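You operate a simulated robot arm through the tools that you are given. There is no shell and no other tool. Be economical: measure what you need, move in short steps, check, and stop when the job is done.

The job below is to be done with a simulated two-armed robot. You get a single attempt, and the scene is never put back.

TASK
Fetch the grey sachet and stand it on the clear end of the bench. Open the tool leaf, take the sanding block on the top of the side table and put it away on the top of the tool leaf, then shut the leaf. Open the bottom drawer of the plan chest, take the dust pad and leave it in the inside of the bottom drawer of the plan chest, then shut the drawer. Pull the reading slide open. Do these in any order. Set down upright: grey sachet. The reading slide goes toward x +0.0, y +1.0, z +0.0 (a direction in the base frame).

Only the result counts: the job must be done as asked and must still hold three seconds after the hand-in. Knocking over, shifting, dropping, spilling or breaking anything else fails it.

THE ROBOT
Two 6-joint arms with two-finger parallel grippers on one trunk, on a base that drives. Base frame: it is fixed to the floor where the robot stands at the start and does not move with it; the origin is under the middle of the robot, x ahead of it, y to its left, z up. Lengths are in mm, angles in degrees, forces in N, time in s.
The left shoulder is at the start at [60, 187, 847], the right one opposite. With the tool pointing down near the work surface each hand reaches from about 220 to 620 mm from the robot's upright axis, wherever it stands, measured 20 degrees to its own side. Places, roughly: bottom drawer of the plan chest [-3600, -3200, 400]; clear end of the bench [-2400, 2600, 800]; dust pad (9x6x6 cm) [-2400, -3200, 800]; grey sachet (6x3x12 cm) [500, -100, 600]; inside of the bottom drawer of the plan chest [-3600, -3300, 400]; reading slide [-2700, -3400, 700]; sanding block (8x5x4 cm) [-2700, -500, 600]; tool leaf [-1600, 2700, 600]; top of the tool leaf [-1600, 2600, 600]. Payload 1.57 kg a hand.
Tool frame (each hand has its own): the origin (TCP) lies between the finger pads and is the grasp point; the fingertips stand 30 mm ahead of it; z points along the fingers, y is the line along which they close. The gripper opens to 110 mm. The fingers are 24 mm wide and 12 mm thick; the gripper's body (48 by 112 mm) begins 78 mm behind the TCP.
Orientation is that of the tool frame in the base frame, as [roll, pitch, yaw] about the fixed x, y, z axes, in that order (R = Rz(yaw) Ry(pitch) Rx(roll)). With the fingers straight down and closing along the base's y, the tool's x points along the base's -x, its y along +y and its z along -z.

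THE INTERFACE
- The arms move only by the tool step_arm. It takes "left_commands", "right_commands" or both (then of equal length, played together; a hand with none holds still); each is a list of rows, each a list of 3 entries, a list of its own where there are three numbers: the opening in per cent of the stroke, from 0 (shut) to 100 (fully open), then the shift along the tool's x, y, z in cm, then the turn, a rotation vector about the tool's x, y, z in degrees. In form: [[hand, [dx, dy, dz], [ax, ay, az]], ...]. A call has 1 to 12 rows; each row shifts and turns the commanded pose from where the row before left it, along the tool's axes as they then stand. A row lasts 0.2 s, in which the tool goes at most 50 mm and 8.6 degrees; a call with a longer step from one row to the next is refused whole, and so is a gripper value outside its range. A pose out of reach is approached as far as the arm can. The call stops where the force on the tool passes 40 N (or 10 N more than at its start, if that is more) or the arm is blocked; 0.2 s more then pass. Each finger travels about 153 mm/s and halts on what it meets, pressing with about 38 N; the grip force reading is that of the motor and also rises with nothing between the fingers. The clock runs only during rows and for 0.2 s after the last one: add rows that do not move to give the fingers time. It gives the time, the measured TCP pose, the force on the tool (base axes), the opening and the grip force at its end, in the units of the frame above (readings bear some noise), with the torque about the TCP (base axes, N m) and any sound that the robot's microphone picked up.
- Cameras (640 x 400 px; columns grow to the right, rows downward): "scene" is now at [12.4, -2, 1388.9]; the picture's right is [0.01, -1.00, 0.00], its down [-0.81, -0.01, -0.59] and it looks along [0.58, 0.01, -0.81] (base axes); focal length 267 px, centre (320, 200). "left" rides on the left gripper at [70, -16, -141] in its tool frame; the picture's right is [0.23, 0.97, 0.00], its down [-0.86, 0.20, -0.48] and it looks along [-0.47, 0.11, 0.88] (tool axes); focal length 222 px, centre (320, 200). "right" rides on the right gripper at [70, 16, -141] in its tool frame; the picture's right is [-0.23, 0.97, 0.00], its down [-0.86, -0.20, -0.48] and it looks along [-0.47, -0.11, 0.88] (tool axes); focal length 222 px, centre (320, 200). There is no depth. A picture from a camera that has moved, and an enlarged one, comes with that camera's place and axes in the base frame and with its lens. The place of the scene camera against the robot may be out by one fixed shift of up to 12 mm in any direction.
- grab_frame(camera): a new picture of that camera. No time passes.
- move_column(by): slides the trunk up (or, below 0, down) by that many mm; the arms and the scene camera ride with it, the base frame stays. It gives what a move gives, with no picture.
- roll_base(legs): drives the robot by 1 to 6 legs, each [ahead, left, turn to the left] in mm, mm and degrees, along the robot's own axes; the way and the turn of a leg run together, so that a leg with both is an arc; at most 1500 mm and 180 degrees a leg. The arms and the cameras ride along, it lands a little off, and it stops where it bumps. It gives what a move gives.
- pan_tilt(pan, tilt): turns the head with the scene camera to pan (to the left, within 86 degrees either way) and tilt (down, from -29 to 69), counted from straight ahead of the robot. It gives what a move gives.
- enlarge(camera, box): a new picture of the part [left, top, right, bottom] of that camera's present view, enlarged. No time passes.
- sign_off(): hands the job in; it is judged then, once.

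Go step by step. Nothing tells you exact positions but the pictures and the camera data: compare them with the known pose of the tool, close in by small moves and look again before you grip or let go. The budget is 175 turns and 140 pictures, counting those below and the enlarged ones. Unless the task says otherwise, let go and move clear before handing in, and close with one line.

The tools are called as a command line: name --argument value ..., lists and objects as JSON in quotes. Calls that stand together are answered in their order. step_arm: Moves the arms, as the interface text tells. Its arguments: {"type":"object","properties":{"left_commands":{"type":"array","items":{"type":"array"}},"right_commands":{"type":"array","items":{"type":"array"}}},"required":[]} The other tools are called the same way: move_column (by) slides the trunk up or down; roll_base (legs) drives the base; pan_tilt (pan, tilt) turns the head that bears the scene camera; grab_frame (camera) takes a picture; enlarge (camera, box) takes an enlarged picture of a part of a camera's view; sign_off () hands the job in.

At the start:

```text
time: 0.0
left_position: [397.8, 82.4, 809.3]
left_tcp_rot: [179.9, -0.1, 179.9]
left_contact_force: [-0.8, 0.7, 0.5]
left_moment: [0.02, 0.01, -0.02]
left_finger_gap: 110.3
left_finger_force: 0.1
right_position: [335.5, -229.9, 745.5]
right_tcp_rot: [-179.9, 0.0, -179.9]
right_contact_force: [0.0, -0.4, -0.2]
right_moment: [0.03, -0.01, 0.02]
right_finger_gap: 110.1
right_finger_force: 0.1
trunk travel left (down, up): [-475.0, 515.0]
robot x, y, heading: [0.0, -1.1, -0.0]
head pan, tilt: [0.8, 54.2]
```

scene: 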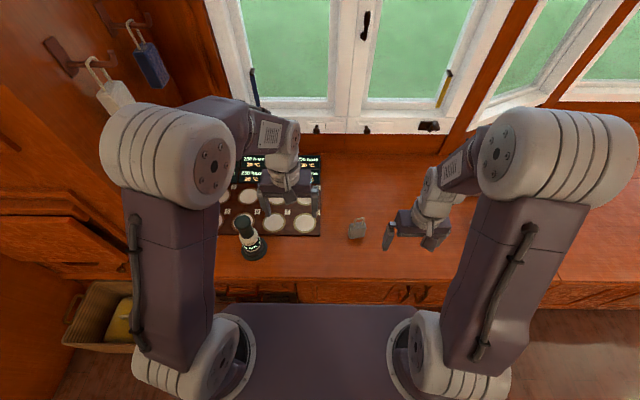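
right: 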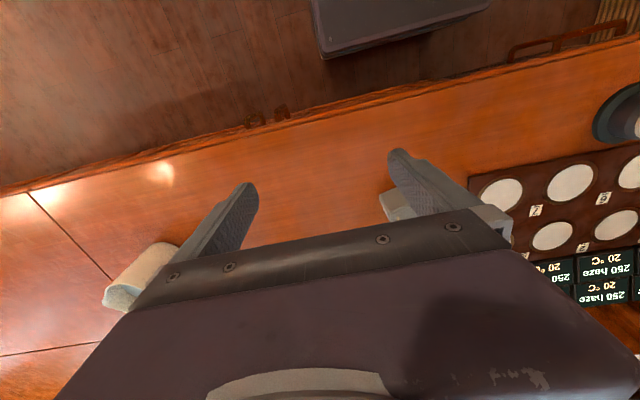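
left: 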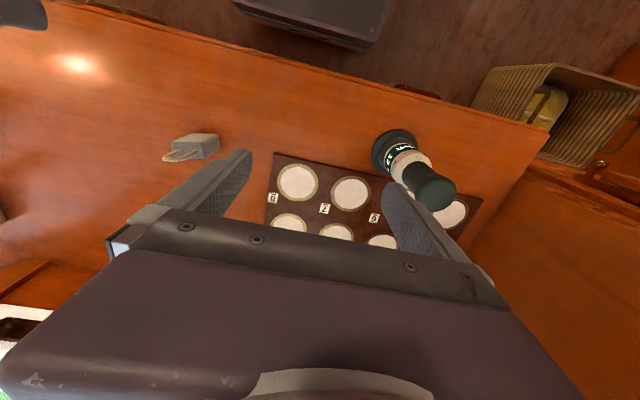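

The small grey object right of the hotplate board at about [460, -120] seems to be the sachet. I'll take a closer look from two cameras.

enlarge --camera "scene" --box '[300, 180, 460, 280]'

enlarge --camera "left" --box '[120, 90, 280, 190]'

```text
4.00 times, centred on (380, 230) of scene
camera zoom: at [12.4, -2.0, 1388.9], right [0.01, -1.0, 0.0], down [-0.81, -0.01, -0.59], along [0.58, 0.01, -0.81], focal length 1068 px, centre (80, 80)
```

zoom: 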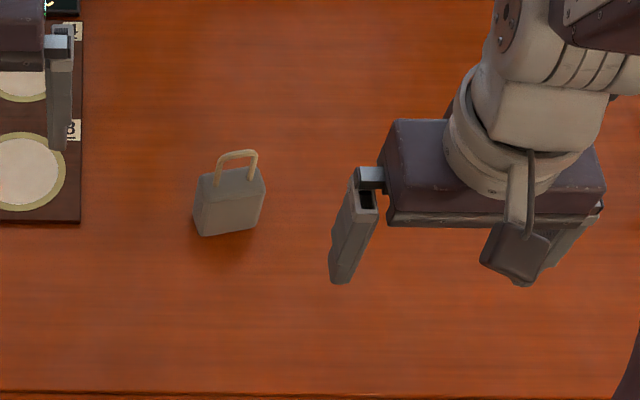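

```text
4.00 times, centred on (200, 140) of left
camera zoom: at [328.2, 66.4, 950.2], right [-0.23, 0.97, 0.0], down [0.86, 0.2, 0.48], along [0.47, 0.11, -0.88], focal length 888 px, centre (800, 440)
```

zoom: 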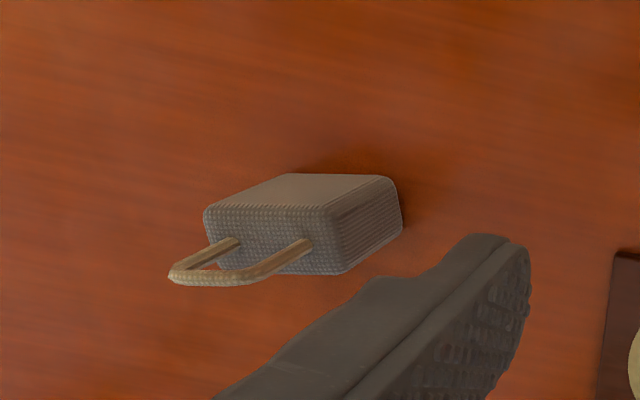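

The sachet stands upright at about [483, -124], top of its body near z 580, bench near 497, turned about 12°. I move the right hand above it and turn it to match.

step_arm --right_commands '[[100, [-3.7, 2.65, 0], [0, 0, 0]], [100, [-3.7, 2.65, 0], [0, 0, 0]], [100, [-3.7, 2.65, 0], [0, 0, 0]], [100, [-3.6, 2.65, 0], [0, 0, 0]], [100, [0, 0, 2], [0, 0, -6]], [100, [0, 0, 2], [0, 0, -6]], [100, [0, 0, 0], [0, 0, 0]]]'

grab_frame --camera "right"

enlarge --camera "scene" --box '[300, 180, 460, 280]'

enlarge --camera "left" --box '[100, 60, 340, 210]'

```text
time: 1.6
left_position: [398.1, 82.2, 809.3]
left_tcp_rot: [179.9, 0.0, 180.0]
left_contact_force: [-0.5, -0.5, 0.4]
left_moment: [0.01, 0.02, -0.02]
left_finger_gap: 110.2
left_finger_force: 0.1
right_position: [478.8, -122.6, 703.9]
right_tcp_rot: [180.0, 0.0, -167.9]
right_contact_force: [-0.1, 0.0, 0.1]
right_moment: [-0.05, 0.0, 0.02]
right_finger_gap: 109.8
right_finger_force: 0.0
trunk travel left (down, up): [-475.0, 515.0]
robot x, y, heading: [-0.2, -2.6, 0.0]
head pan, tilt: [0.8, 54.2]
```

```text
134 pictures are left
camera right: at [407.6, -122.3, 845.6], right [0.02, 1.0, 0.0], down [0.88, -0.02, 0.48], along [0.48, -0.01, -0.88], focal length 222 px, centre (320, 200)
```

right: 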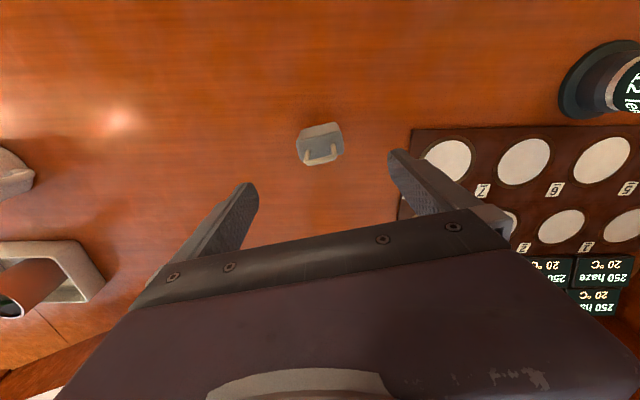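

```text
4.00 times, centred on (380, 230) of scene
camera zoom: at [12.1, -2.0, 1388.9], right [0.01, -1.0, 0.0], down [-0.81, -0.01, -0.59], along [0.59, 0.01, -0.81], focal length 1068 px, centre (80, 80)
```

zoom: 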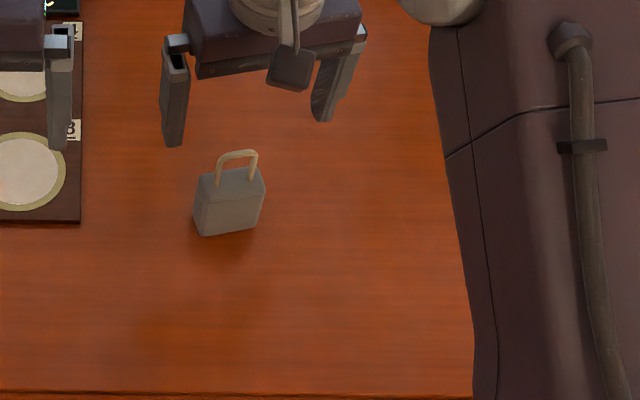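

```text
2.67 times, centred on (220, 135) of left
camera zoom: at [327.9, 66.4, 950.3], right [-0.23, 0.97, 0.0], down [0.85, 0.2, 0.48], along [0.47, 0.11, -0.88], focal length 592 px, centre (587, 373)
```

zoom: 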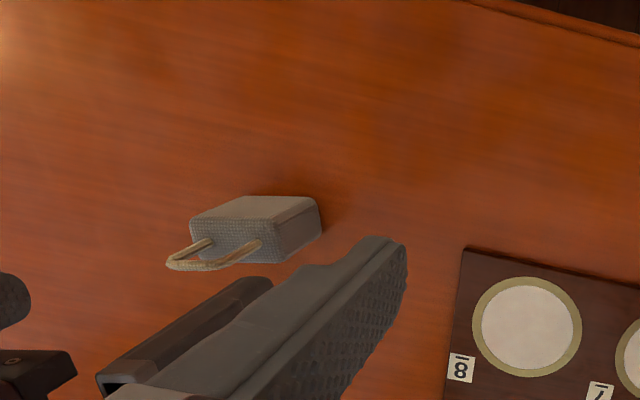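

enlarge --camera "right" --box '[256, 100, 384, 180]'

```text
5.00 times, centred on (320, 140) of right
camera zoom: at [407.6, -122.3, 845.6], right [0.02, 1.0, 0.0], down [0.88, -0.02, 0.48], along [0.48, -0.01, -0.88], focal length 1111 px, centre (320, 500)
```

zoom: 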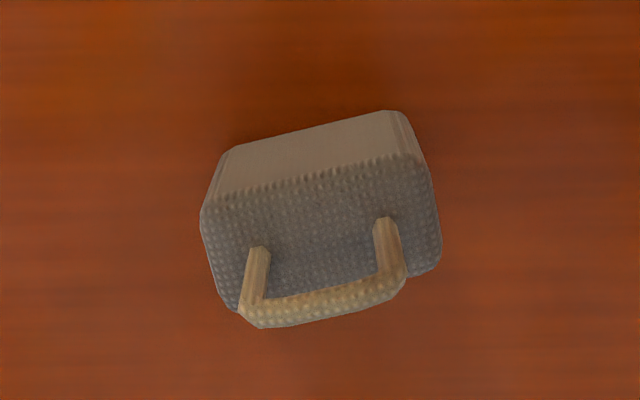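

Hand lines up well over the sachet. I descend and close.

step_arm --right_commands '[[100, [0, 0, 4], [0, 0, 0]], [100, [0, 0, 4], [0, 0, 0]], [100, [0, 0, 4], [0, 0, 0]], [100, [0, 0, 3], [0, 0, 0]], [100, [0, 0, 0], [0, 0, 0]]]'

enlarge --camera "right" --box '[176, 60, 464, 240]'

```text
time: 2.8
left_position: [396.7, 82.6, 809.6]
left_tcp_rot: [179.9, 0.1, 179.9]
left_contact_force: [0.2, -0.2, -0.6]
left_moment: [-0.02, 0.03, -0.01]
left_finger_gap: 109.9
left_finger_force: 0.1
right_position: [481.5, -121.7, 558.8]
right_tcp_rot: [179.9, 0.2, -168.0]
right_contact_force: [-0.8, -1.4, 12.8]
right_moment: [0.08, -0.05, 0.03]
right_finger_gap: 109.8
right_finger_force: 0.1
trunk travel left (down, up): [-475.0, 515.0]
robot x, y, heading: [-1.1, -1.6, -0.3]
head pan, tilt: [0.8, 54.2]
```

```text
2.22 times, centred on (320, 150) of right
camera zoom: at [409.2, -121.1, 698.9], right [0.02, 1.0, 0.0], down [0.88, -0.02, 0.48], along [0.48, -0.01, -0.88], focal length 494 px, centre (320, 311)
```

zoom: 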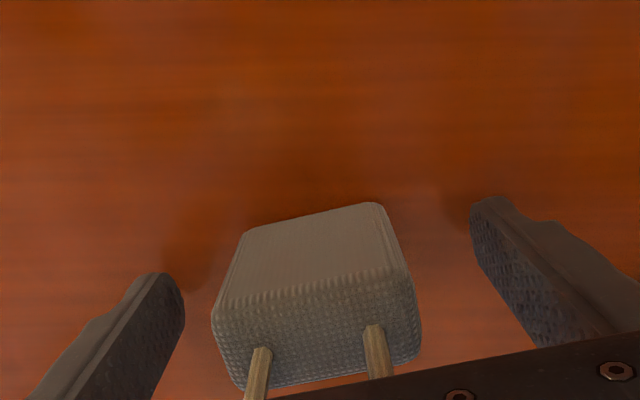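

The handle seems to touch the gripper body (12.8 N upward), so I back up 12 mm and close.

step_arm --right_commands '[[100, [0, 0, -1.4], [0, 0, 0]], [60, [0, 0, 0], [0, 0, 0]], [30, [0, 0, 0], [0, 0, 0]], [30, [0, 0, 0], [0, 0, 0]]]'

enlarge --camera "right" --box '[176, 60, 464, 240]'

```text
time: 3.8
left_position: [396.6, 81.8, 809.1]
left_tcp_rot: [180.0, 0.0, 180.0]
left_contact_force: [-0.4, 0.1, 0.2]
left_moment: [0.01, 0.01, 0.05]
left_finger_gap: 110.0
left_finger_force: 0.1
right_position: [482.6, -122.4, 570.4]
right_tcp_rot: [180.0, 0.1, -168.0]
right_contact_force: [-0.2, 0.7, 0.3]
right_moment: [0.01, -0.03, 0.0]
right_finger_gap: 55.1
right_finger_force: 38.4
trunk travel left (down, up): [-475.0, 515.0]
robot x, y, heading: [-2.4, 0.3, 0.0]
head pan, tilt: [0.8, 54.2]
```

```text
2.22 times, centred on (320, 150) of right
camera zoom: at [409.9, -121.4, 711.0], right [0.02, 1.0, 0.0], down [0.88, -0.02, 0.48], along [0.48, -0.01, -0.88], focal length 494 px, centre (320, 311)
```

zoom: 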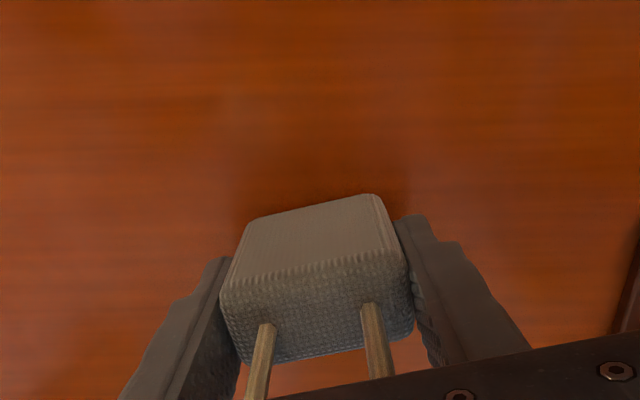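

Gripped (55 mm, 38 N). I lift it and look around to both sides and ahead.

step_arm --right_commands '[[30, [0, 0, -3], [0, 0, 0]], [30, [0, 0, -5], [0, 0, 0]], [30, [0, 0, -5], [0, 0, 0]], [30, [0, 0, -5], [0, 0, 0]], [30, [0, 0, 0], [0, 0, 0]]]'

pan_tilt --pan 86 --tilt 20

grab_frame --camera "scene"

pan_tilt --pan -86 --tilt 20

grab_frame --camera "scene"

```text
time: 5.0
left_position: [398.3, 82.2, 809.6]
left_tcp_rot: [-180.0, 0.1, -180.0]
left_contact_force: [1.0, -0.1, 0.9]
left_moment: [-0.02, 0.02, 0.01]
left_finger_gap: 110.0
left_finger_force: 0.1
right_position: [482.1, -126.5, 751.4]
right_tcp_rot: [-180.0, 0.0, -168.0]
right_contact_force: [0.7, 0.2, -1.1]
right_moment: [0.03, -0.03, 0.02]
right_finger_gap: 55.0
right_finger_force: 37.9
trunk travel left (down, up): [-475.0, 515.0]
robot x, y, heading: [1.8, -1.5, 0.0]
head pan, tilt: [0.8, 54.2]
```

```text
time: 6.6
left_position: [397.2, 82.1, 809.9]
left_tcp_rot: [180.0, 0.0, -180.0]
left_contact_force: [0.9, 0.1, 0.1]
left_moment: [0.0, -0.01, 0.02]
left_finger_gap: 110.0
left_finger_force: 0.1
right_position: [483.4, -126.3, 751.0]
right_tcp_rot: [180.0, 0.0, -168.0]
right_contact_force: [0.7, 0.0, -0.5]
right_moment: [0.0, 0.0, -0.02]
right_finger_gap: 55.1
right_finger_force: 37.8
trunk travel left (down, up): [-475.0, 515.0]
robot x, y, heading: [1.0, -0.2, -0.2]
head pan, tilt: [85.9, 20.0]
```

```text
128 pictures are left
camera scene: at [-53.7, 89.9, 1439.9], right [1.0, -0.07, 0.0], down [-0.02, -0.34, -0.94], along [0.07, 0.94, -0.34], focal length 267 px, centre (320, 200)
```

scene: 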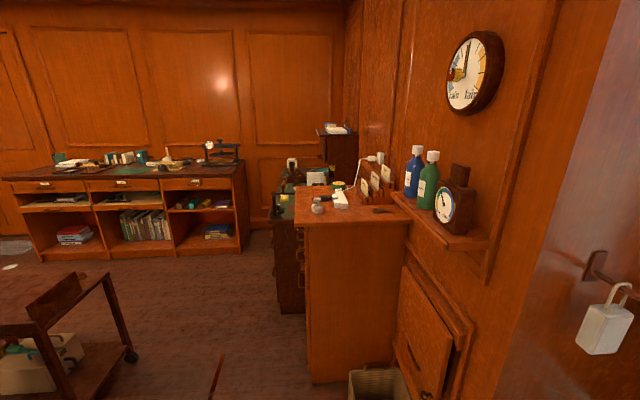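

```text
time: 9.2
left_position: [398.6, 82.0, 809.8]
left_tcp_rot: [180.0, 0.0, -180.0]
left_contact_force: [0.1, 0.0, 0.0]
left_moment: [-0.02, 0.01, -0.03]
left_finger_gap: 109.5
left_finger_force: 0.0
right_position: [481.9, -126.1, 749.8]
right_tcp_rot: [-180.0, 0.1, -168.0]
right_contact_force: [0.4, -0.1, -0.8]
right_moment: [-0.02, 0.02, 0.0]
right_finger_gap: 55.0
right_finger_force: 38.3
trunk travel left (down, up): [-475.0, 515.0]
robot x, y, heading: [-2.0, 0.8, 0.0]
head pan, tilt: [-85.9, 20.0]
```

```text
127 pictures are left
camera scene: at [-53.8, -95.9, 1440.0], right [-1.0, -0.07, 0.0], down [-0.02, 0.34, -0.94], along [0.07, -0.94, -0.34], focal length 267 px, centre (320, 200)
```

scene: 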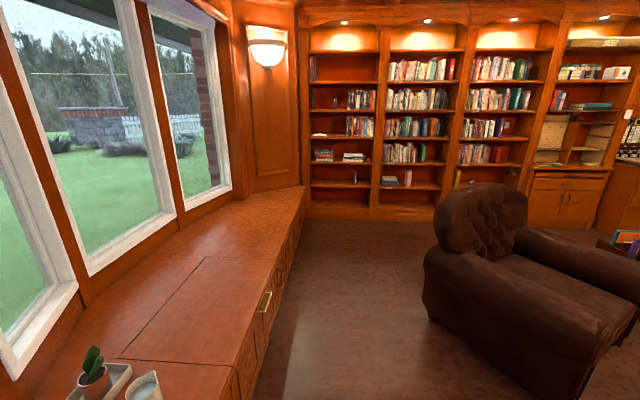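

Sachet is in hand. The workbench with leaf lies far to the left, a cart stands on the way at about [-1000, 1300], and an armchair to the right. I back up, turn left about 120° and look.

roll_base --legs '[[-350, 0, 0], [0, 0, 120]]'

pan_tilt --pan 0 --tilt 22

grab_frame --camera "scene"

pan_tilt --pan 80 --tilt 22

grab_frame --camera "scene"

```text
time: 16.5
left_position: [-631.1, 294.5, 809.7]
left_tcp_rot: [180.0, 0.0, -58.2]
left_contact_force: [-0.6, 0.3, 0.1]
left_moment: [0.0, 0.03, 0.04]
left_finger_gap: 109.9
left_finger_force: 0.0
right_position: [-496.6, 476.3, 750.2]
right_tcp_rot: [-179.9, 0.0, -46.3]
right_contact_force: [-0.2, -0.5, 1.2]
right_moment: [-0.01, 0.05, 0.02]
right_finger_gap: 33.1
right_finger_force: 0.0
trunk travel left (down, up): [-475.0, 515.0]
robot x, y, heading: [-348.4, 0.5, 121.7]
head pan, tilt: [-85.9, 20.0]
```

```text
time: 18.1
left_position: [-630.9, 293.5, 807.8]
left_tcp_rot: [179.9, 0.0, -58.1]
left_contact_force: [-0.1, -0.4, 0.0]
left_moment: [0.02, -0.02, -0.01]
left_finger_gap: 110.2
left_finger_force: 0.1
right_position: [-497.6, 476.6, 750.5]
right_tcp_rot: [-180.0, 0.0, -46.2]
right_contact_force: [-0.4, -0.2, 0.1]
right_moment: [0.02, 0.0, 0.02]
right_finger_gap: 33.2
right_finger_force: 0.1
trunk travel left (down, up): [-475.0, 515.0]
robot x, y, heading: [-352.6, -2.1, 121.8]
head pan, tilt: [0.0, 22.0]
```

```text
126 pictures are left
camera scene: at [-368.5, 24.6, 1436.7], right [0.85, 0.53, 0.0], down [0.2, -0.32, -0.93], along [-0.49, 0.79, -0.37], focal length 267 px, centre (320, 200)
```

scene: 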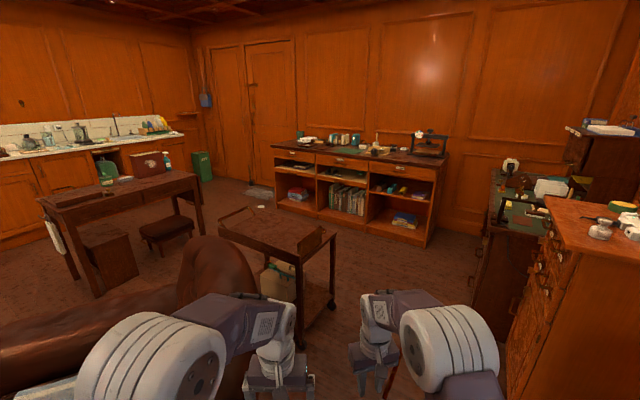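

```text
time: 19.6
left_position: [-630.5, 293.2, 809.5]
left_tcp_rot: [180.0, -0.1, -58.1]
left_contact_force: [0.3, -0.5, -0.4]
left_moment: [-0.02, -0.01, -0.03]
left_finger_gap: 109.9
left_finger_force: 0.0
right_position: [-497.0, 477.7, 750.6]
right_tcp_rot: [-180.0, 0.0, -46.2]
right_contact_force: [-0.2, -0.3, 0.8]
right_moment: [0.02, -0.02, -0.04]
right_finger_gap: 33.0
right_finger_force: 0.0
trunk travel left (down, up): [-475.0, 515.0]
robot x, y, heading: [-351.4, 1.4, 121.8]
head pan, tilt: [80.0, 22.0]
```

```text
125 pictures are left
camera scene: at [-405.9, -88.7, 1436.7], right [-0.37, 0.93, 0.0], down [0.35, 0.14, -0.93], along [-0.86, -0.34, -0.37], focal length 267 px, centre (320, 200)
```

scene: 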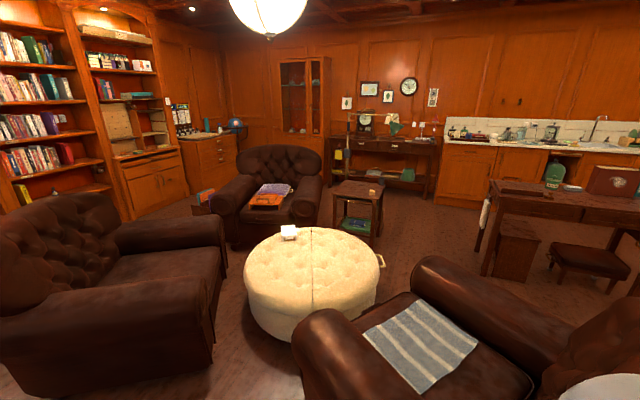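

The right gripper now reads 33 mm with no force, so the sachet has slipped out during the drive. I need to find where it fell.

grab_frame --camera "right"

pan_tilt --pan -80 --tilt 35

grab_frame --camera "scene"

pan_tilt --pan -25 --tilt 60

grab_frame --camera "scene"

```text
124 pictures are left
camera right: at [-461.3, 414.7, 890.7], right [-0.86, -0.51, 0.0], down [-0.45, 0.76, 0.48], along [-0.24, 0.41, -0.88], focal length 222 px, centre (320, 200)
```

right: 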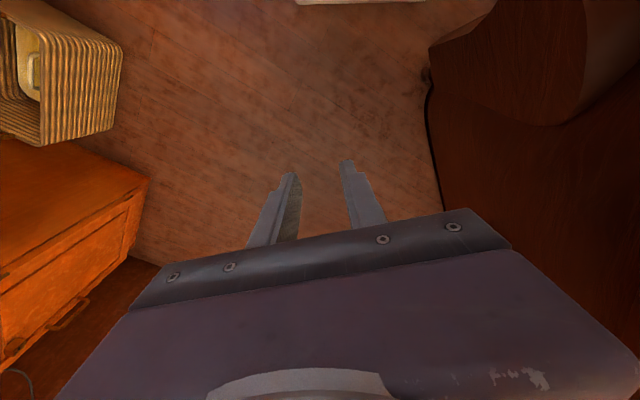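

```text
time: 22.1
left_position: [-631.1, 294.1, 809.2]
left_tcp_rot: [-180.0, 0.0, -58.2]
left_contact_force: [0.2, -0.5, -0.3]
left_moment: [-0.02, 0.0, -0.01]
left_finger_gap: 110.0
left_finger_force: 0.1
right_position: [-496.6, 476.4, 750.8]
right_tcp_rot: [180.0, 0.0, -46.2]
right_contact_force: [0.3, 0.1, 0.5]
right_moment: [0.02, -0.01, 0.0]
right_finger_gap: 33.2
right_finger_force: 0.2
trunk travel left (down, up): [-475.0, 515.0]
robot x, y, heading: [-350.1, -1.7, 121.8]
head pan, tilt: [-80.0, 35.0]
```

```text
123 pictures are left
camera scene: at [-254.0, 4.4, 1416.1], right [0.67, -0.75, 0.0], down [-0.43, -0.38, -0.82], along [0.61, 0.55, -0.57], focal length 267 px, centre (320, 200)
```

scene: 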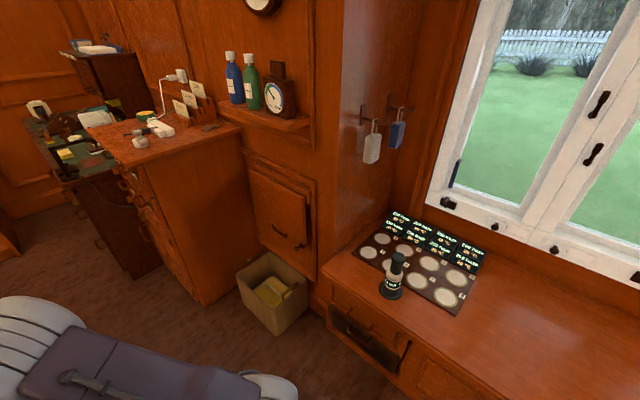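

```text
time: 23.4
left_position: [-630.4, 294.0, 809.4]
left_tcp_rot: [179.9, -0.1, -58.2]
left_contact_force: [-0.8, 0.1, 0.0]
left_moment: [0.01, 0.02, 0.03]
left_finger_gap: 109.8
left_finger_force: 0.1
right_position: [-497.2, 476.5, 750.5]
right_tcp_rot: [180.0, 0.0, -46.2]
right_contact_force: [0.2, 0.2, 0.2]
right_moment: [0.02, -0.01, 0.02]
right_finger_gap: 32.9
right_finger_force: 0.0
trunk travel left (down, up): [-475.0, 515.0]
robot x, y, heading: [-350.1, -0.6, 121.8]
head pan, tilt: [-25.0, 60.0]
```

```text
122 pictures are left
camera scene: at [-327.5, 11.9, 1381.8], right [0.99, 0.12, 0.0], down [0.1, -0.86, -0.5], along [-0.06, 0.5, -0.87], focal length 267 px, centre (320, 200)
```

scene: 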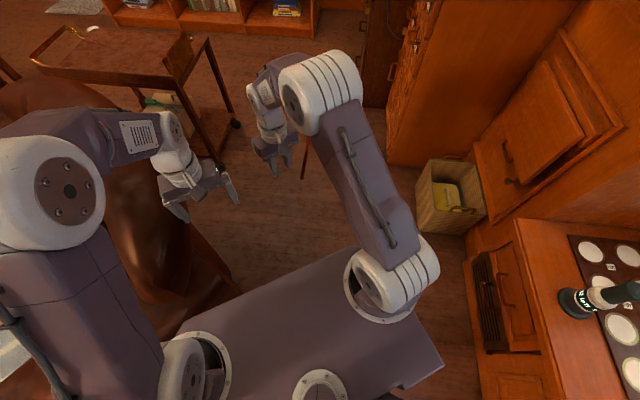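

pan_tilt --pan -86 --tilt 62

grab_frame --camera "scene"

roll_base --legs '[[0, 0, -60]]'

grab_frame --camera "scene"

```text
time: 24.7
left_position: [-630.4, 294.8, 809.7]
left_tcp_rot: [180.0, 0.0, -58.2]
left_contact_force: [-0.3, 0.2, 0.0]
left_moment: [-0.02, 0.01, -0.01]
left_finger_gap: 109.8
left_finger_force: 0.2
right_position: [-496.9, 476.3, 749.5]
right_tcp_rot: [180.0, 0.1, -46.2]
right_contact_force: [0.3, -0.6, 0.0]
right_moment: [0.01, 0.0, 0.05]
right_finger_gap: 33.2
right_finger_force: 0.0
trunk travel left (down, up): [-475.0, 515.0]
robot x, y, heading: [-354.1, 1.5, 121.5]
head pan, tilt: [-85.9, 62.0]
```

```text
121 pictures are left
camera scene: at [-267.6, -16.6, 1379.5], right [0.59, -0.81, 0.0], down [-0.72, -0.52, -0.47], along [0.38, 0.28, -0.88], focal length 267 px, centre (320, 200)
```

scene: 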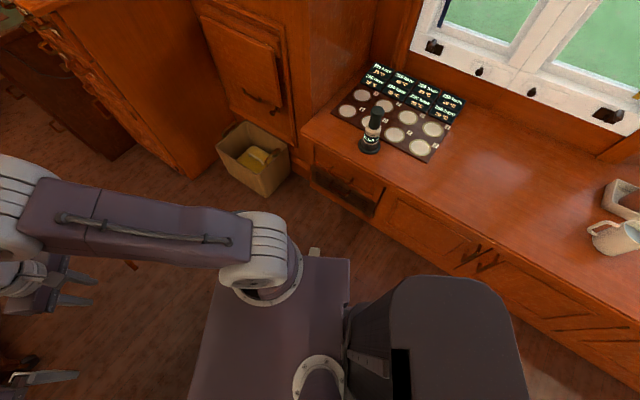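

```text
time: 27.7
left_position: [-231.1, 387.4, 808.8]
left_tcp_rot: [180.0, 0.0, -118.9]
left_contact_force: [-0.3, -0.7, 0.7]
left_moment: [0.02, 0.0, -0.01]
left_finger_gap: 109.9
left_finger_force: 0.0
right_position: [-6.5, 361.8, 750.6]
right_tcp_rot: [-179.9, -0.1, -106.8]
right_contact_force: [-0.5, 0.2, -0.5]
right_moment: [0.0, 0.01, -0.01]
right_finger_gap: 33.1
right_finger_force: 0.0
trunk travel left (down, up): [-475.0, 515.0]
robot x, y, heading: [-350.2, 1.7, 61.0]
head pan, tilt: [-85.9, 62.0]
```

```text
120 pictures are left
camera scene: at [-321.6, -82.9, 1379.5], right [-0.42, -0.91, 0.0], down [-0.8, 0.37, -0.47], along [0.43, -0.2, -0.88], focal length 267 px, centre (320, 200)
```

scene: 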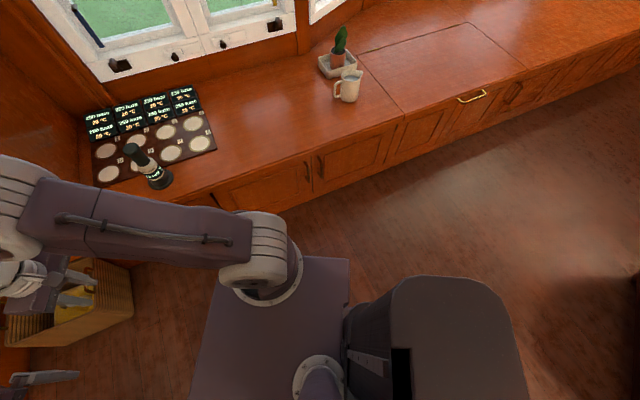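

pan_tilt --pan 20 --tilt 60

grab_frame --camera "scene"

grab_frame --camera "right"

grab_frame --camera "left"

```text
time: 29.6
left_position: [-231.3, 387.6, 809.1]
left_tcp_rot: [180.0, 0.0, -118.9]
left_contact_force: [-0.3, -0.7, 0.5]
left_moment: [0.02, -0.02, -0.03]
left_finger_gap: 110.0
left_finger_force: 0.0
right_position: [-6.7, 361.5, 751.1]
right_tcp_rot: [180.0, 0.0, -106.8]
right_contact_force: [0.8, 0.1, -0.5]
right_moment: [0.0, 0.0, 0.02]
right_finger_gap: 32.8
right_finger_force: 0.0
trunk travel left (down, up): [-475.0, 515.0]
robot x, y, heading: [-351.5, -1.6, 61.0]
head pan, tilt: [20.0, 60.0]
```

```text
119 pictures are left
camera scene: at [-369.8, 10.0, 1381.8], right [0.99, -0.15, 0.0], down [-0.13, -0.86, -0.5], along [0.08, 0.49, -0.87], focal length 267 px, centre (320, 200)
```

scene: 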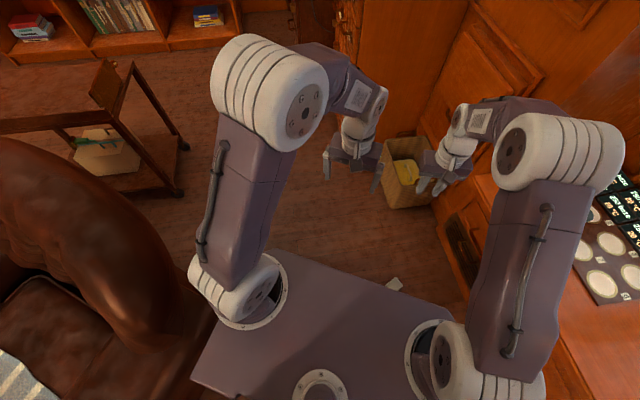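

```text
118 pictures are left
camera right: at [-42.9, 299.0, 890.7], right [-0.87, 0.5, 0.0], down [0.44, 0.76, 0.48], along [0.24, 0.41, -0.88], focal length 222 px, centre (320, 200)
```

right: 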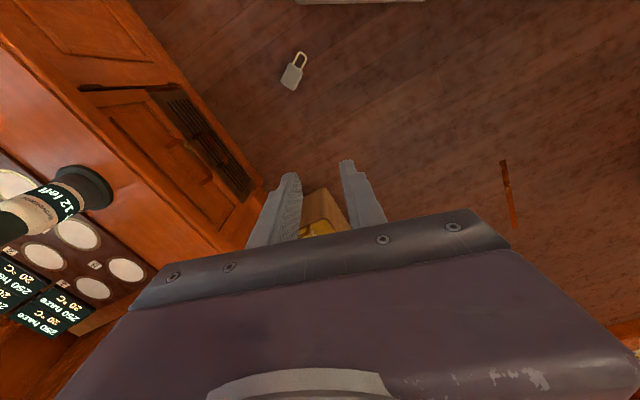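

```text
117 pictures are left
camera left: at [-250.4, 318.8, 950.2], right [-0.96, 0.27, 0.0], down [0.24, 0.85, 0.48], along [0.13, 0.46, -0.88], focal length 222 px, centre (320, 200)
```

left: 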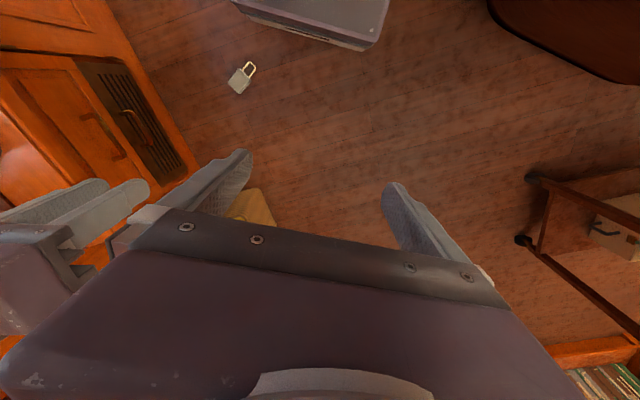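

Found it: the sachet lies flat on the floor at about [33, 235], handle pointing toward the robot. I bring the right hand above it, open, aligned with its long axis, then lower the trunk.

step_arm --right_commands '[[100, [2.75, -1.85, 0], [0, 0, 0]], [100, [2.75, -1.85, 0], [0, 0, 0]], [100, [2.75, -1.85, 0], [0, 0, 0]], [100, [2.75, -1.85, 0], [0, 0, 0]], [100, [0, 0, 0], [0, 0, 7.8]], [100, [0, 0, 0], [0, 0, 7.8]], [100, [0, 0, 0], [0, 0, 7.8]], [100, [0, 0, 0], [0, 0, 7.8]], [100, [0, 0, 0], [0, 0, 7.8]], [100, [0, 0, 0], [0, 0, 0]]]'

move_column --by -350

grab_frame --camera "right"

grab_frame --camera "scene"

```text
time: 31.8
left_position: [-232.0, 388.0, 809.0]
left_tcp_rot: [-179.9, 0.0, -118.9]
left_contact_force: [-1.1, -0.5, -0.7]
left_moment: [0.0, -0.03, 0.01]
left_finger_gap: 109.7
left_finger_force: 0.0
right_position: [32.9, 235.6, 749.8]
right_tcp_rot: [179.9, 0.0, -146.0]
right_contact_force: [-0.1, -0.1, 0.4]
right_moment: [0.0, 0.04, 0.0]
right_finger_gap: 110.0
right_finger_force: 0.1
trunk travel left (down, up): [-475.0, 515.0]
robot x, y, heading: [-349.3, -5.0, 60.9]
head pan, tilt: [20.0, 60.0]
```

```text
time: 35.2
left_position: [-230.4, 386.8, 460.4]
left_tcp_rot: [-180.0, 0.0, -118.9]
left_contact_force: [-0.3, 0.2, 0.3]
left_moment: [0.02, -0.01, -0.03]
left_finger_gap: 109.8
left_finger_force: 0.0
right_position: [32.7, 234.8, 398.7]
right_tcp_rot: [180.0, 0.0, -145.9]
right_contact_force: [0.4, 0.0, 0.2]
right_moment: [0.02, 0.01, 0.0]
right_finger_gap: 110.1
right_finger_force: 0.0
trunk travel left (down, up): [-125.0, 865.0]
robot x, y, heading: [-348.1, 1.1, 60.9]
head pan, tilt: [20.0, 60.0]
```

```text
116 pictures are left
camera right: at [-34.8, 208.5, 539.9], right [-0.36, 0.93, 0.0], down [0.82, 0.32, 0.48], along [0.45, 0.17, -0.88], focal length 222 px, centre (320, 200)
```

right: 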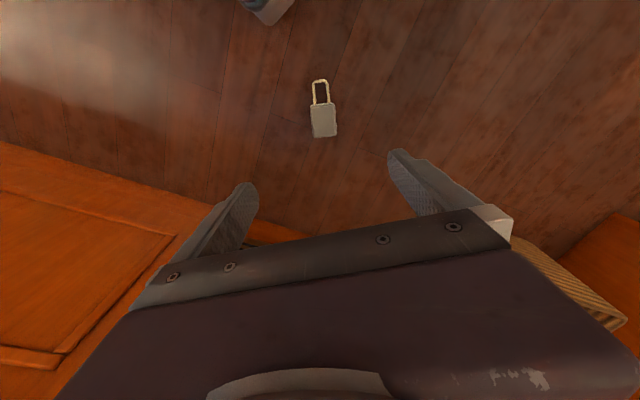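

```text
115 pictures are left
camera scene: at [-369.9, 9.9, 1031.8], right [0.99, -0.15, 0.0], down [-0.13, -0.86, -0.5], along [0.08, 0.49, -0.87], focal length 267 px, centre (320, 200)
```

scene: 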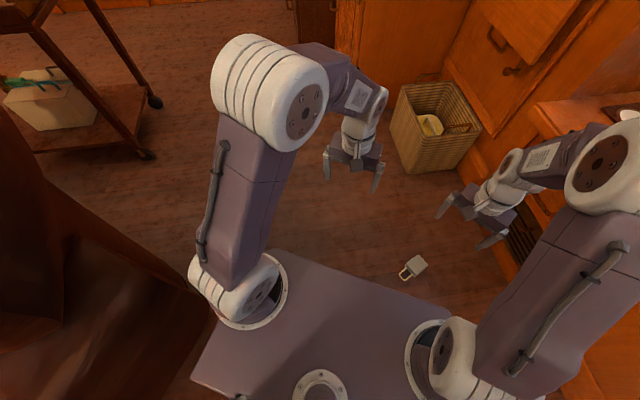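

enlarge --camera "right" --box '[256, 70, 384, 150]'

enlarge --camera "scene" --box '[350, 218, 478, 298]'

```text
5.00 times, centred on (320, 110) of right
camera zoom: at [-34.8, 208.5, 539.9], right [-0.36, 0.93, 0.0], down [0.82, 0.32, 0.48], along [0.45, 0.17, -0.88], focal length 1111 px, centre (320, 650)
```

zoom: 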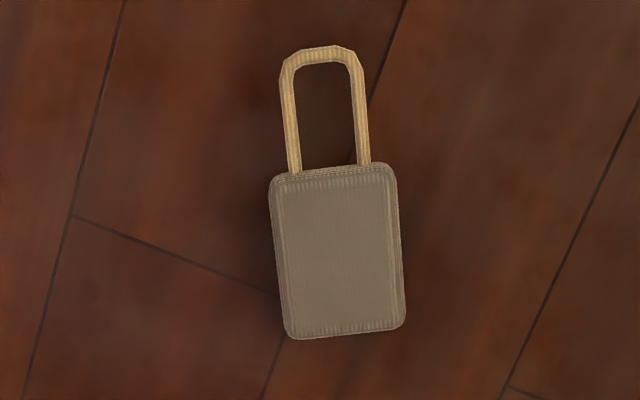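

```text
5.00 times, centred on (414, 258) of scene
camera zoom: at [-369.9, 9.9, 1031.8], right [0.99, -0.15, 0.0], down [-0.13, -0.86, -0.5], along [0.08, 0.49, -0.87], focal length 1334 px, centre (-150, -90)
```

zoom: 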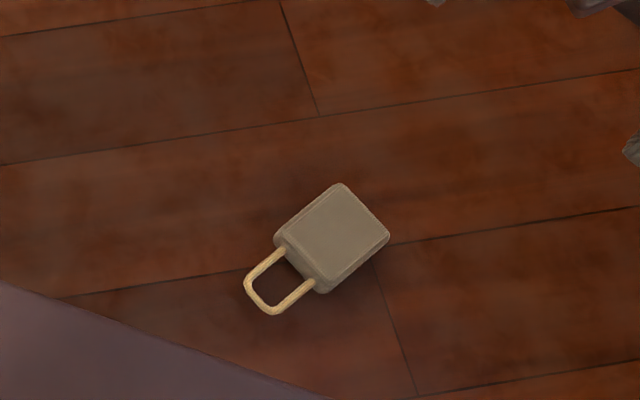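

Sachet body centre is at about [39, 240], long axis at 27°. I lower the trunk fully, then tilt the tool 45° outward so the sachet can later be righted.

move_column --by -120

step_arm --right_commands '[[100, [0, 0, 0], [0, 0, 7]], [100, [0, 0, 0], [0, -7.5, 0]], [100, [0, 0, 0], [0, -7.5, 0]], [100, [0, 0, 0], [0, -7.5, 0]], [100, [0, 0, 0], [0, -7.5, 0]], [100, [0, 0, 0], [0, -7.5, 0]], [100, [0, 0, 0], [0, -7.5, 0]], [100, [0, 0, 0], [0, 0, 0]]]'

grab_frame --camera "right"

grab_frame --camera "scene"

```text
time: 36.7
left_position: [-231.0, 387.9, 341.1]
left_tcp_rot: [179.9, 0.0, -118.9]
left_contact_force: [0.5, -0.1, 0.5]
left_moment: [-0.02, -0.01, -0.01]
left_finger_gap: 110.0
left_finger_force: 0.0
right_position: [32.7, 235.9, 279.0]
right_tcp_rot: [-180.0, 0.0, -145.8]
right_contact_force: [0.7, 0.2, 0.7]
right_moment: [0.03, 0.0, -0.03]
right_finger_gap: 109.9
right_finger_force: 0.1
trunk travel left (down, up): [-5.0, 985.0]
robot x, y, heading: [-346.9, 1.2, 60.9]
head pan, tilt: [20.0, 60.0]
```

```text
time: 38.5
left_position: [-231.6, 387.4, 339.1]
left_tcp_rot: [180.0, 0.0, -118.9]
left_contact_force: [0.0, -0.3, -0.4]
left_moment: [0.05, 0.02, -0.01]
left_finger_gap: 109.8
left_finger_force: 0.1
right_position: [37.0, 236.8, 278.9]
right_tcp_rot: [-177.7, 38.8, -152.1]
right_contact_force: [-0.5, 0.8, 0.7]
right_moment: [-0.01, -0.01, 0.01]
right_finger_gap: 110.1
right_finger_force: 0.0
right hand out of reach, approached as far as the arm can: row 4, 5, 7
trunk travel left (down, up): [-5.0, 985.0]
robot x, y, heading: [-352.8, -1.5, 61.2]
head pan, tilt: [20.0, 60.0]
```

```text
112 pictures are left
camera right: at [-98.5, 189.3, 343.4], right [-0.28, 0.95, 0.11], down [0.4, 0.01, 0.91], along [0.87, 0.3, -0.39], focal length 222 px, centre (320, 200)
```

right: 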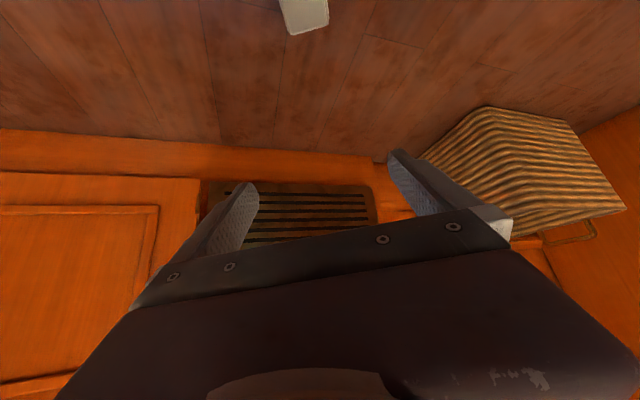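

```text
111 pictures are left
camera scene: at [-369.9, 9.9, 911.8], right [0.99, -0.15, 0.0], down [-0.13, -0.86, -0.5], along [0.08, 0.49, -0.87], focal length 267 px, centre (320, 200)
```

scene: 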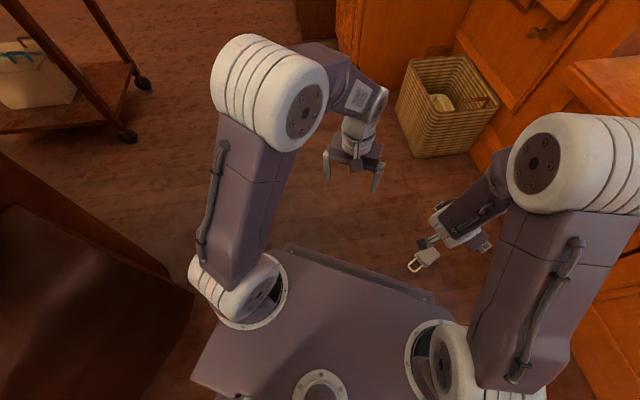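

Outward tilt tops out near 39° here. I test how far the wrist can tilt inward, since righting the sachet needs the total of both.

step_arm --right_commands '[[100, [0, 0, 0], [0, 7.5, 0]], [100, [0, 0, 0], [0, 7.5, 0]], [100, [0, 0, 0], [0, 7.5, 0]], [100, [0, 0, 0], [0, 7.5, 0]], [100, [0, 0, 0], [0, 7.5, 0]], [100, [0, 0, 0], [0, 7.5, 0]], [100, [0, 0, 0], [0, 7.5, 0]], [100, [0, 0, 0], [0, 7.5, 0]], [100, [0, 0, 0], [0, 7.5, 0]], [100, [0, 0, 0], [0, 7.5, 0]], [100, [0, 0, 0], [0, 7.5, 0]], [100, [0, 0, 0], [0, 7.5, 0]]]'

grab_frame --camera "scene"

```text
time: 41.1
left_position: [-232.2, 388.4, 340.6]
left_tcp_rot: [-180.0, 0.0, -118.9]
left_contact_force: [-0.1, 0.1, -0.2]
left_moment: [0.0, -0.03, -0.01]
left_finger_gap: 109.9
left_finger_force: 0.1
right_position: [38.5, 237.3, 277.7]
right_tcp_rot: [-176.4, -48.3, -156.5]
right_contact_force: [0.4, -0.2, -0.2]
right_moment: [0.02, -0.02, -0.02]
right_finger_gap: 109.9
right_finger_force: 0.1
right hand out of reach, approached as far as the arm can: row 3
trunk travel left (down, up): [-5.0, 985.0]
robot x, y, heading: [-352.1, 2.1, 61.0]
head pan, tilt: [20.0, 60.0]
```

```text
110 pictures are left
camera scene: at [-370.0, 9.9, 911.8], right [0.99, -0.15, 0.0], down [-0.13, -0.86, -0.5], along [0.08, 0.49, -0.87], focal length 267 px, centre (320, 200)
```

scene: 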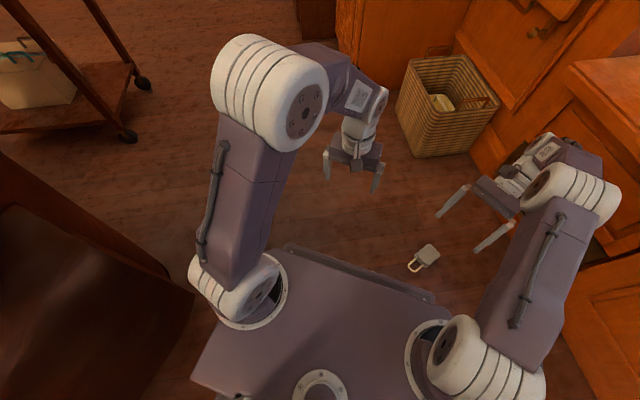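

Inward tilt of 48° is fine. I go back to about 36° outward for the pick.

step_arm --right_commands '[[100, [0, 0, 0], [0, -7, 0]], [100, [0, 0, 0], [0, -7, 0]], [100, [0, 0, 0], [0, -7, 0]], [100, [0, 0, 0], [0, -7, 0]], [100, [0, 0, 0], [0, -7, 0]], [100, [0, 0, 0], [0, -7, 0]], [100, [0, 0, 0], [0, -7, 0]], [100, [0, 0, 0], [0, -7, 0]], [100, [0, 0, 0], [0, -7, 0]], [100, [0, 0, 0], [0, -7, 0]], [100, [0, 0, 0], [0, -7, 0]], [100, [0, 0, 0], [0, -6, 0]]]'

```text
time: 43.7
left_position: [-231.5, 387.8, 338.3]
left_tcp_rot: [180.0, 0.0, -118.9]
left_contact_force: [-0.3, 0.5, -0.2]
left_moment: [0.02, -0.01, 0.06]
left_finger_gap: 109.7
left_finger_force: 0.0
right_position: [37.6, 237.7, 278.5]
right_tcp_rot: [-177.1, 34.7, -152.1]
right_contact_force: [-0.6, -1.0, -0.7]
right_moment: [0.0, -0.04, 0.01]
right_finger_gap: 109.9
right_finger_force: 0.0
trunk travel left (down, up): [-5.0, 985.0]
robot x, y, heading: [-349.6, -1.6, 61.1]
head pan, tilt: [20.0, 60.0]
```

step_arm --right_commands '[[100, [0.4, 0, -0.28], [-2.9, 0, 0]], [100, [2.28, 0, 3.29], [0, 0, 0]], [100, [2.28, 0, 3.29], [0, 0, 0]], [100, [2.28, 0, 3.29], [0, 0, 0]], [100, [2.28, 0, 3.29], [0, 0, 0]], [100, [2.28, 0, 3.29], [0, 0, 0]], [100, [0, 0, 0], [0, 0, 0]]]'

grab_frame --camera "right"

enlarge --camera "scene" --box '[340, 190, 532, 310]'

```text
time: 45.3
left_position: [-231.5, 388.0, 339.0]
left_tcp_rot: [180.0, 0.0, -118.9]
left_contact_force: [-0.8, -0.5, 0.2]
left_moment: [-0.01, 0.0, 0.01]
left_finger_gap: 109.7
left_finger_force: 0.1
right_position: [59.6, 325.1, 148.6]
right_tcp_rot: [-179.2, 34.4, -151.9]
right_contact_force: [0.2, -0.2, 0.6]
right_moment: [0.02, -0.03, 0.05]
right_finger_gap: 110.0
right_finger_force: 0.0
right hand out of reach, approached as far as the arm can: row 2, 3, 4, 5, 6
trunk travel left (down, up): [-5.0, 985.0]
robot x, y, heading: [-352.1, 0.6, 61.1]
head pan, tilt: [20.0, 60.0]
```

```text
109 pictures are left
camera right: at [-71.9, 275.9, 224.3], right [-0.29, 0.95, 0.12], down [0.47, 0.03, 0.88], along [0.83, 0.31, -0.46], focal length 222 px, centre (320, 200)
```

right: 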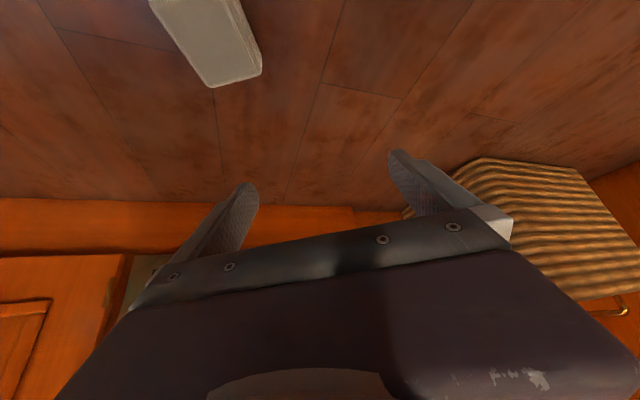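

```text
3.33 times, centred on (436, 250) of scene
camera zoom: at [-369.9, 9.9, 911.8], right [0.99, -0.15, 0.0], down [-0.13, -0.86, -0.5], along [0.08, 0.49, -0.87], focal length 890 px, centre (-67, 33)
```

zoom: 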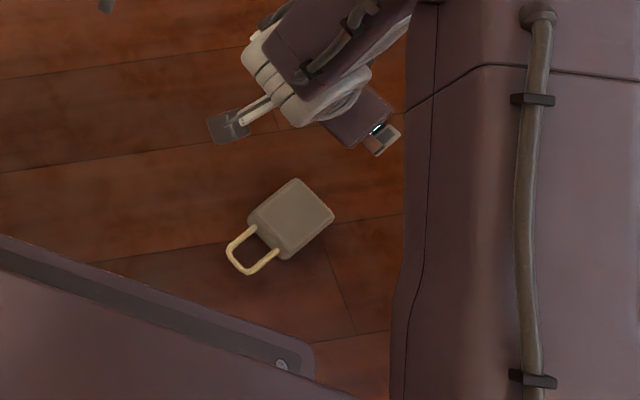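

Outward tilt low down needs more radius. I raise the hand a little and back the base up 110 mm.

step_arm --right_commands '[[100, [-2.28, 0, -3.29], [0, 0, 0]], [100, [-2.28, 0, -3.29], [0, 0, 0]], [100, [-2.28, 0, -3.29], [0, 0, 0]], [100, [0, 0, 0], [0, 0, 0]]]'

roll_base --legs '[[-110, 0, 0]]'

grab_frame --camera "scene"

```text
time: 46.3
left_position: [-231.6, 387.7, 340.7]
left_tcp_rot: [-180.0, 0.1, -118.9]
left_contact_force: [0.4, -0.5, 0.3]
left_moment: [-0.01, 0.0, 0.01]
left_finger_gap: 109.8
left_finger_force: 0.0
right_position: [55.0, 325.3, 269.0]
right_tcp_rot: [-180.0, 34.7, -152.1]
right_contact_force: [-0.1, 0.2, 0.1]
right_moment: [-0.01, 0.01, -0.02]
right_finger_gap: 110.0
right_finger_force: 0.0
trunk travel left (down, up): [-5.0, 985.0]
robot x, y, heading: [-352.2, -2.2, 61.0]
head pan, tilt: [20.0, 60.0]
```

```text
time: 47.5
left_position: [-282.8, 294.9, 338.2]
left_tcp_rot: [179.9, 0.0, -118.7]
left_contact_force: [-0.6, 0.4, 0.4]
left_moment: [0.03, -0.01, 0.01]
left_finger_gap: 110.0
left_finger_force: 0.0
right_position: [3.3, 232.2, 270.2]
right_tcp_rot: [180.0, 34.8, -151.9]
right_contact_force: [-0.7, 0.0, -0.5]
right_moment: [-0.02, -0.02, 0.01]
right_finger_gap: 110.1
right_finger_force: 0.1
trunk travel left (down, up): [-5.0, 985.0]
robot x, y, heading: [-403.3, -98.4, 61.5]
head pan, tilt: [20.0, 60.0]
```

```text
107 pictures are left
camera scene: at [-421.0, -83.0, 911.8], right [0.99, -0.15, 0.0], down [-0.13, -0.86, -0.5], along [0.08, 0.49, -0.87], focal length 267 px, centre (320, 200)
```

scene: 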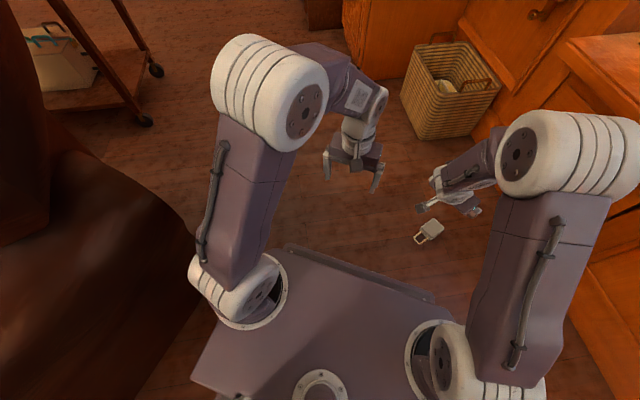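

step_arm --right_commands '[[100, [-2.26, -1.0, 1.57], [0, 0, 0]], [100, [2.28, 0, 3.29], [0, 0, 0]], [100, [2.28, 0, 3.29], [0, 0, 0]], [100, [2.28, 0, 3.29], [0, 0, 0]], [100, [2.28, 0, 3.29], [0, 0, 0]], [100, [0, 0, 0], [0, 0, 0]]]'

grab_frame --camera "right"

enlarge --camera "scene" --box '[360, 160, 520, 260]'

```text
time: 48.9
left_position: [-282.8, 294.5, 339.0]
left_tcp_rot: [179.9, -0.1, -118.6]
left_contact_force: [0.7, -0.2, -0.1]
left_moment: [-0.01, 0.0, -0.01]
left_finger_gap: 109.9
left_finger_force: 0.1
right_position: [34.1, 242.6, 110.6]
right_tcp_rot: [-179.4, 34.6, -151.9]
right_contact_force: [-0.2, -0.5, 0.8]
right_moment: [-0.01, 0.02, -0.03]
right_finger_gap: 109.9
right_finger_force: 0.1
right hand out of reach, approached as far as the arm can: row 5
trunk travel left (down, up): [-5.0, 985.0]
robot x, y, heading: [-402.1, -96.2, 61.3]
head pan, tilt: [20.0, 60.0]
```

```text
106 pictures are left
camera right: at [-95.6, 192.2, 186.8], right [-0.29, 0.95, 0.12], down [0.47, 0.03, 0.88], along [0.83, 0.31, -0.46], focal length 222 px, centre (320, 200)
```

right: 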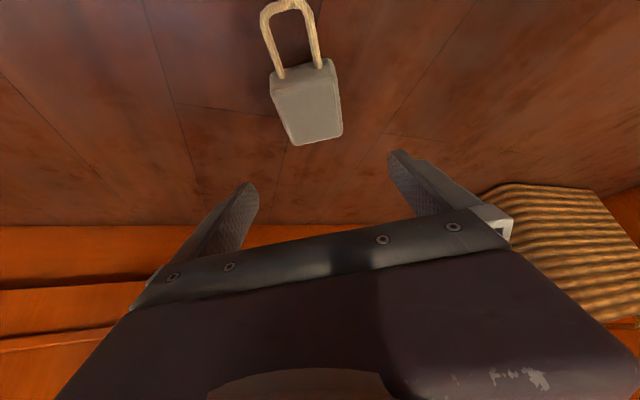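

```text
4.00 times, centred on (440, 210) of scene
camera zoom: at [-421.0, -83.1, 911.8], right [0.99, -0.15, 0.0], down [-0.13, -0.86, -0.5], along [0.08, 0.49, -0.87], focal length 1068 px, centre (-160, 160)
```

zoom: 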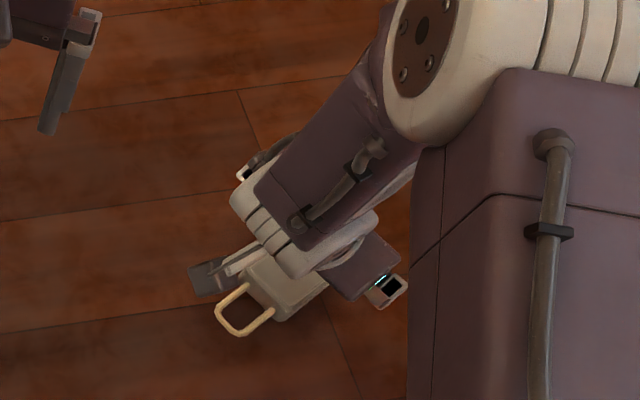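

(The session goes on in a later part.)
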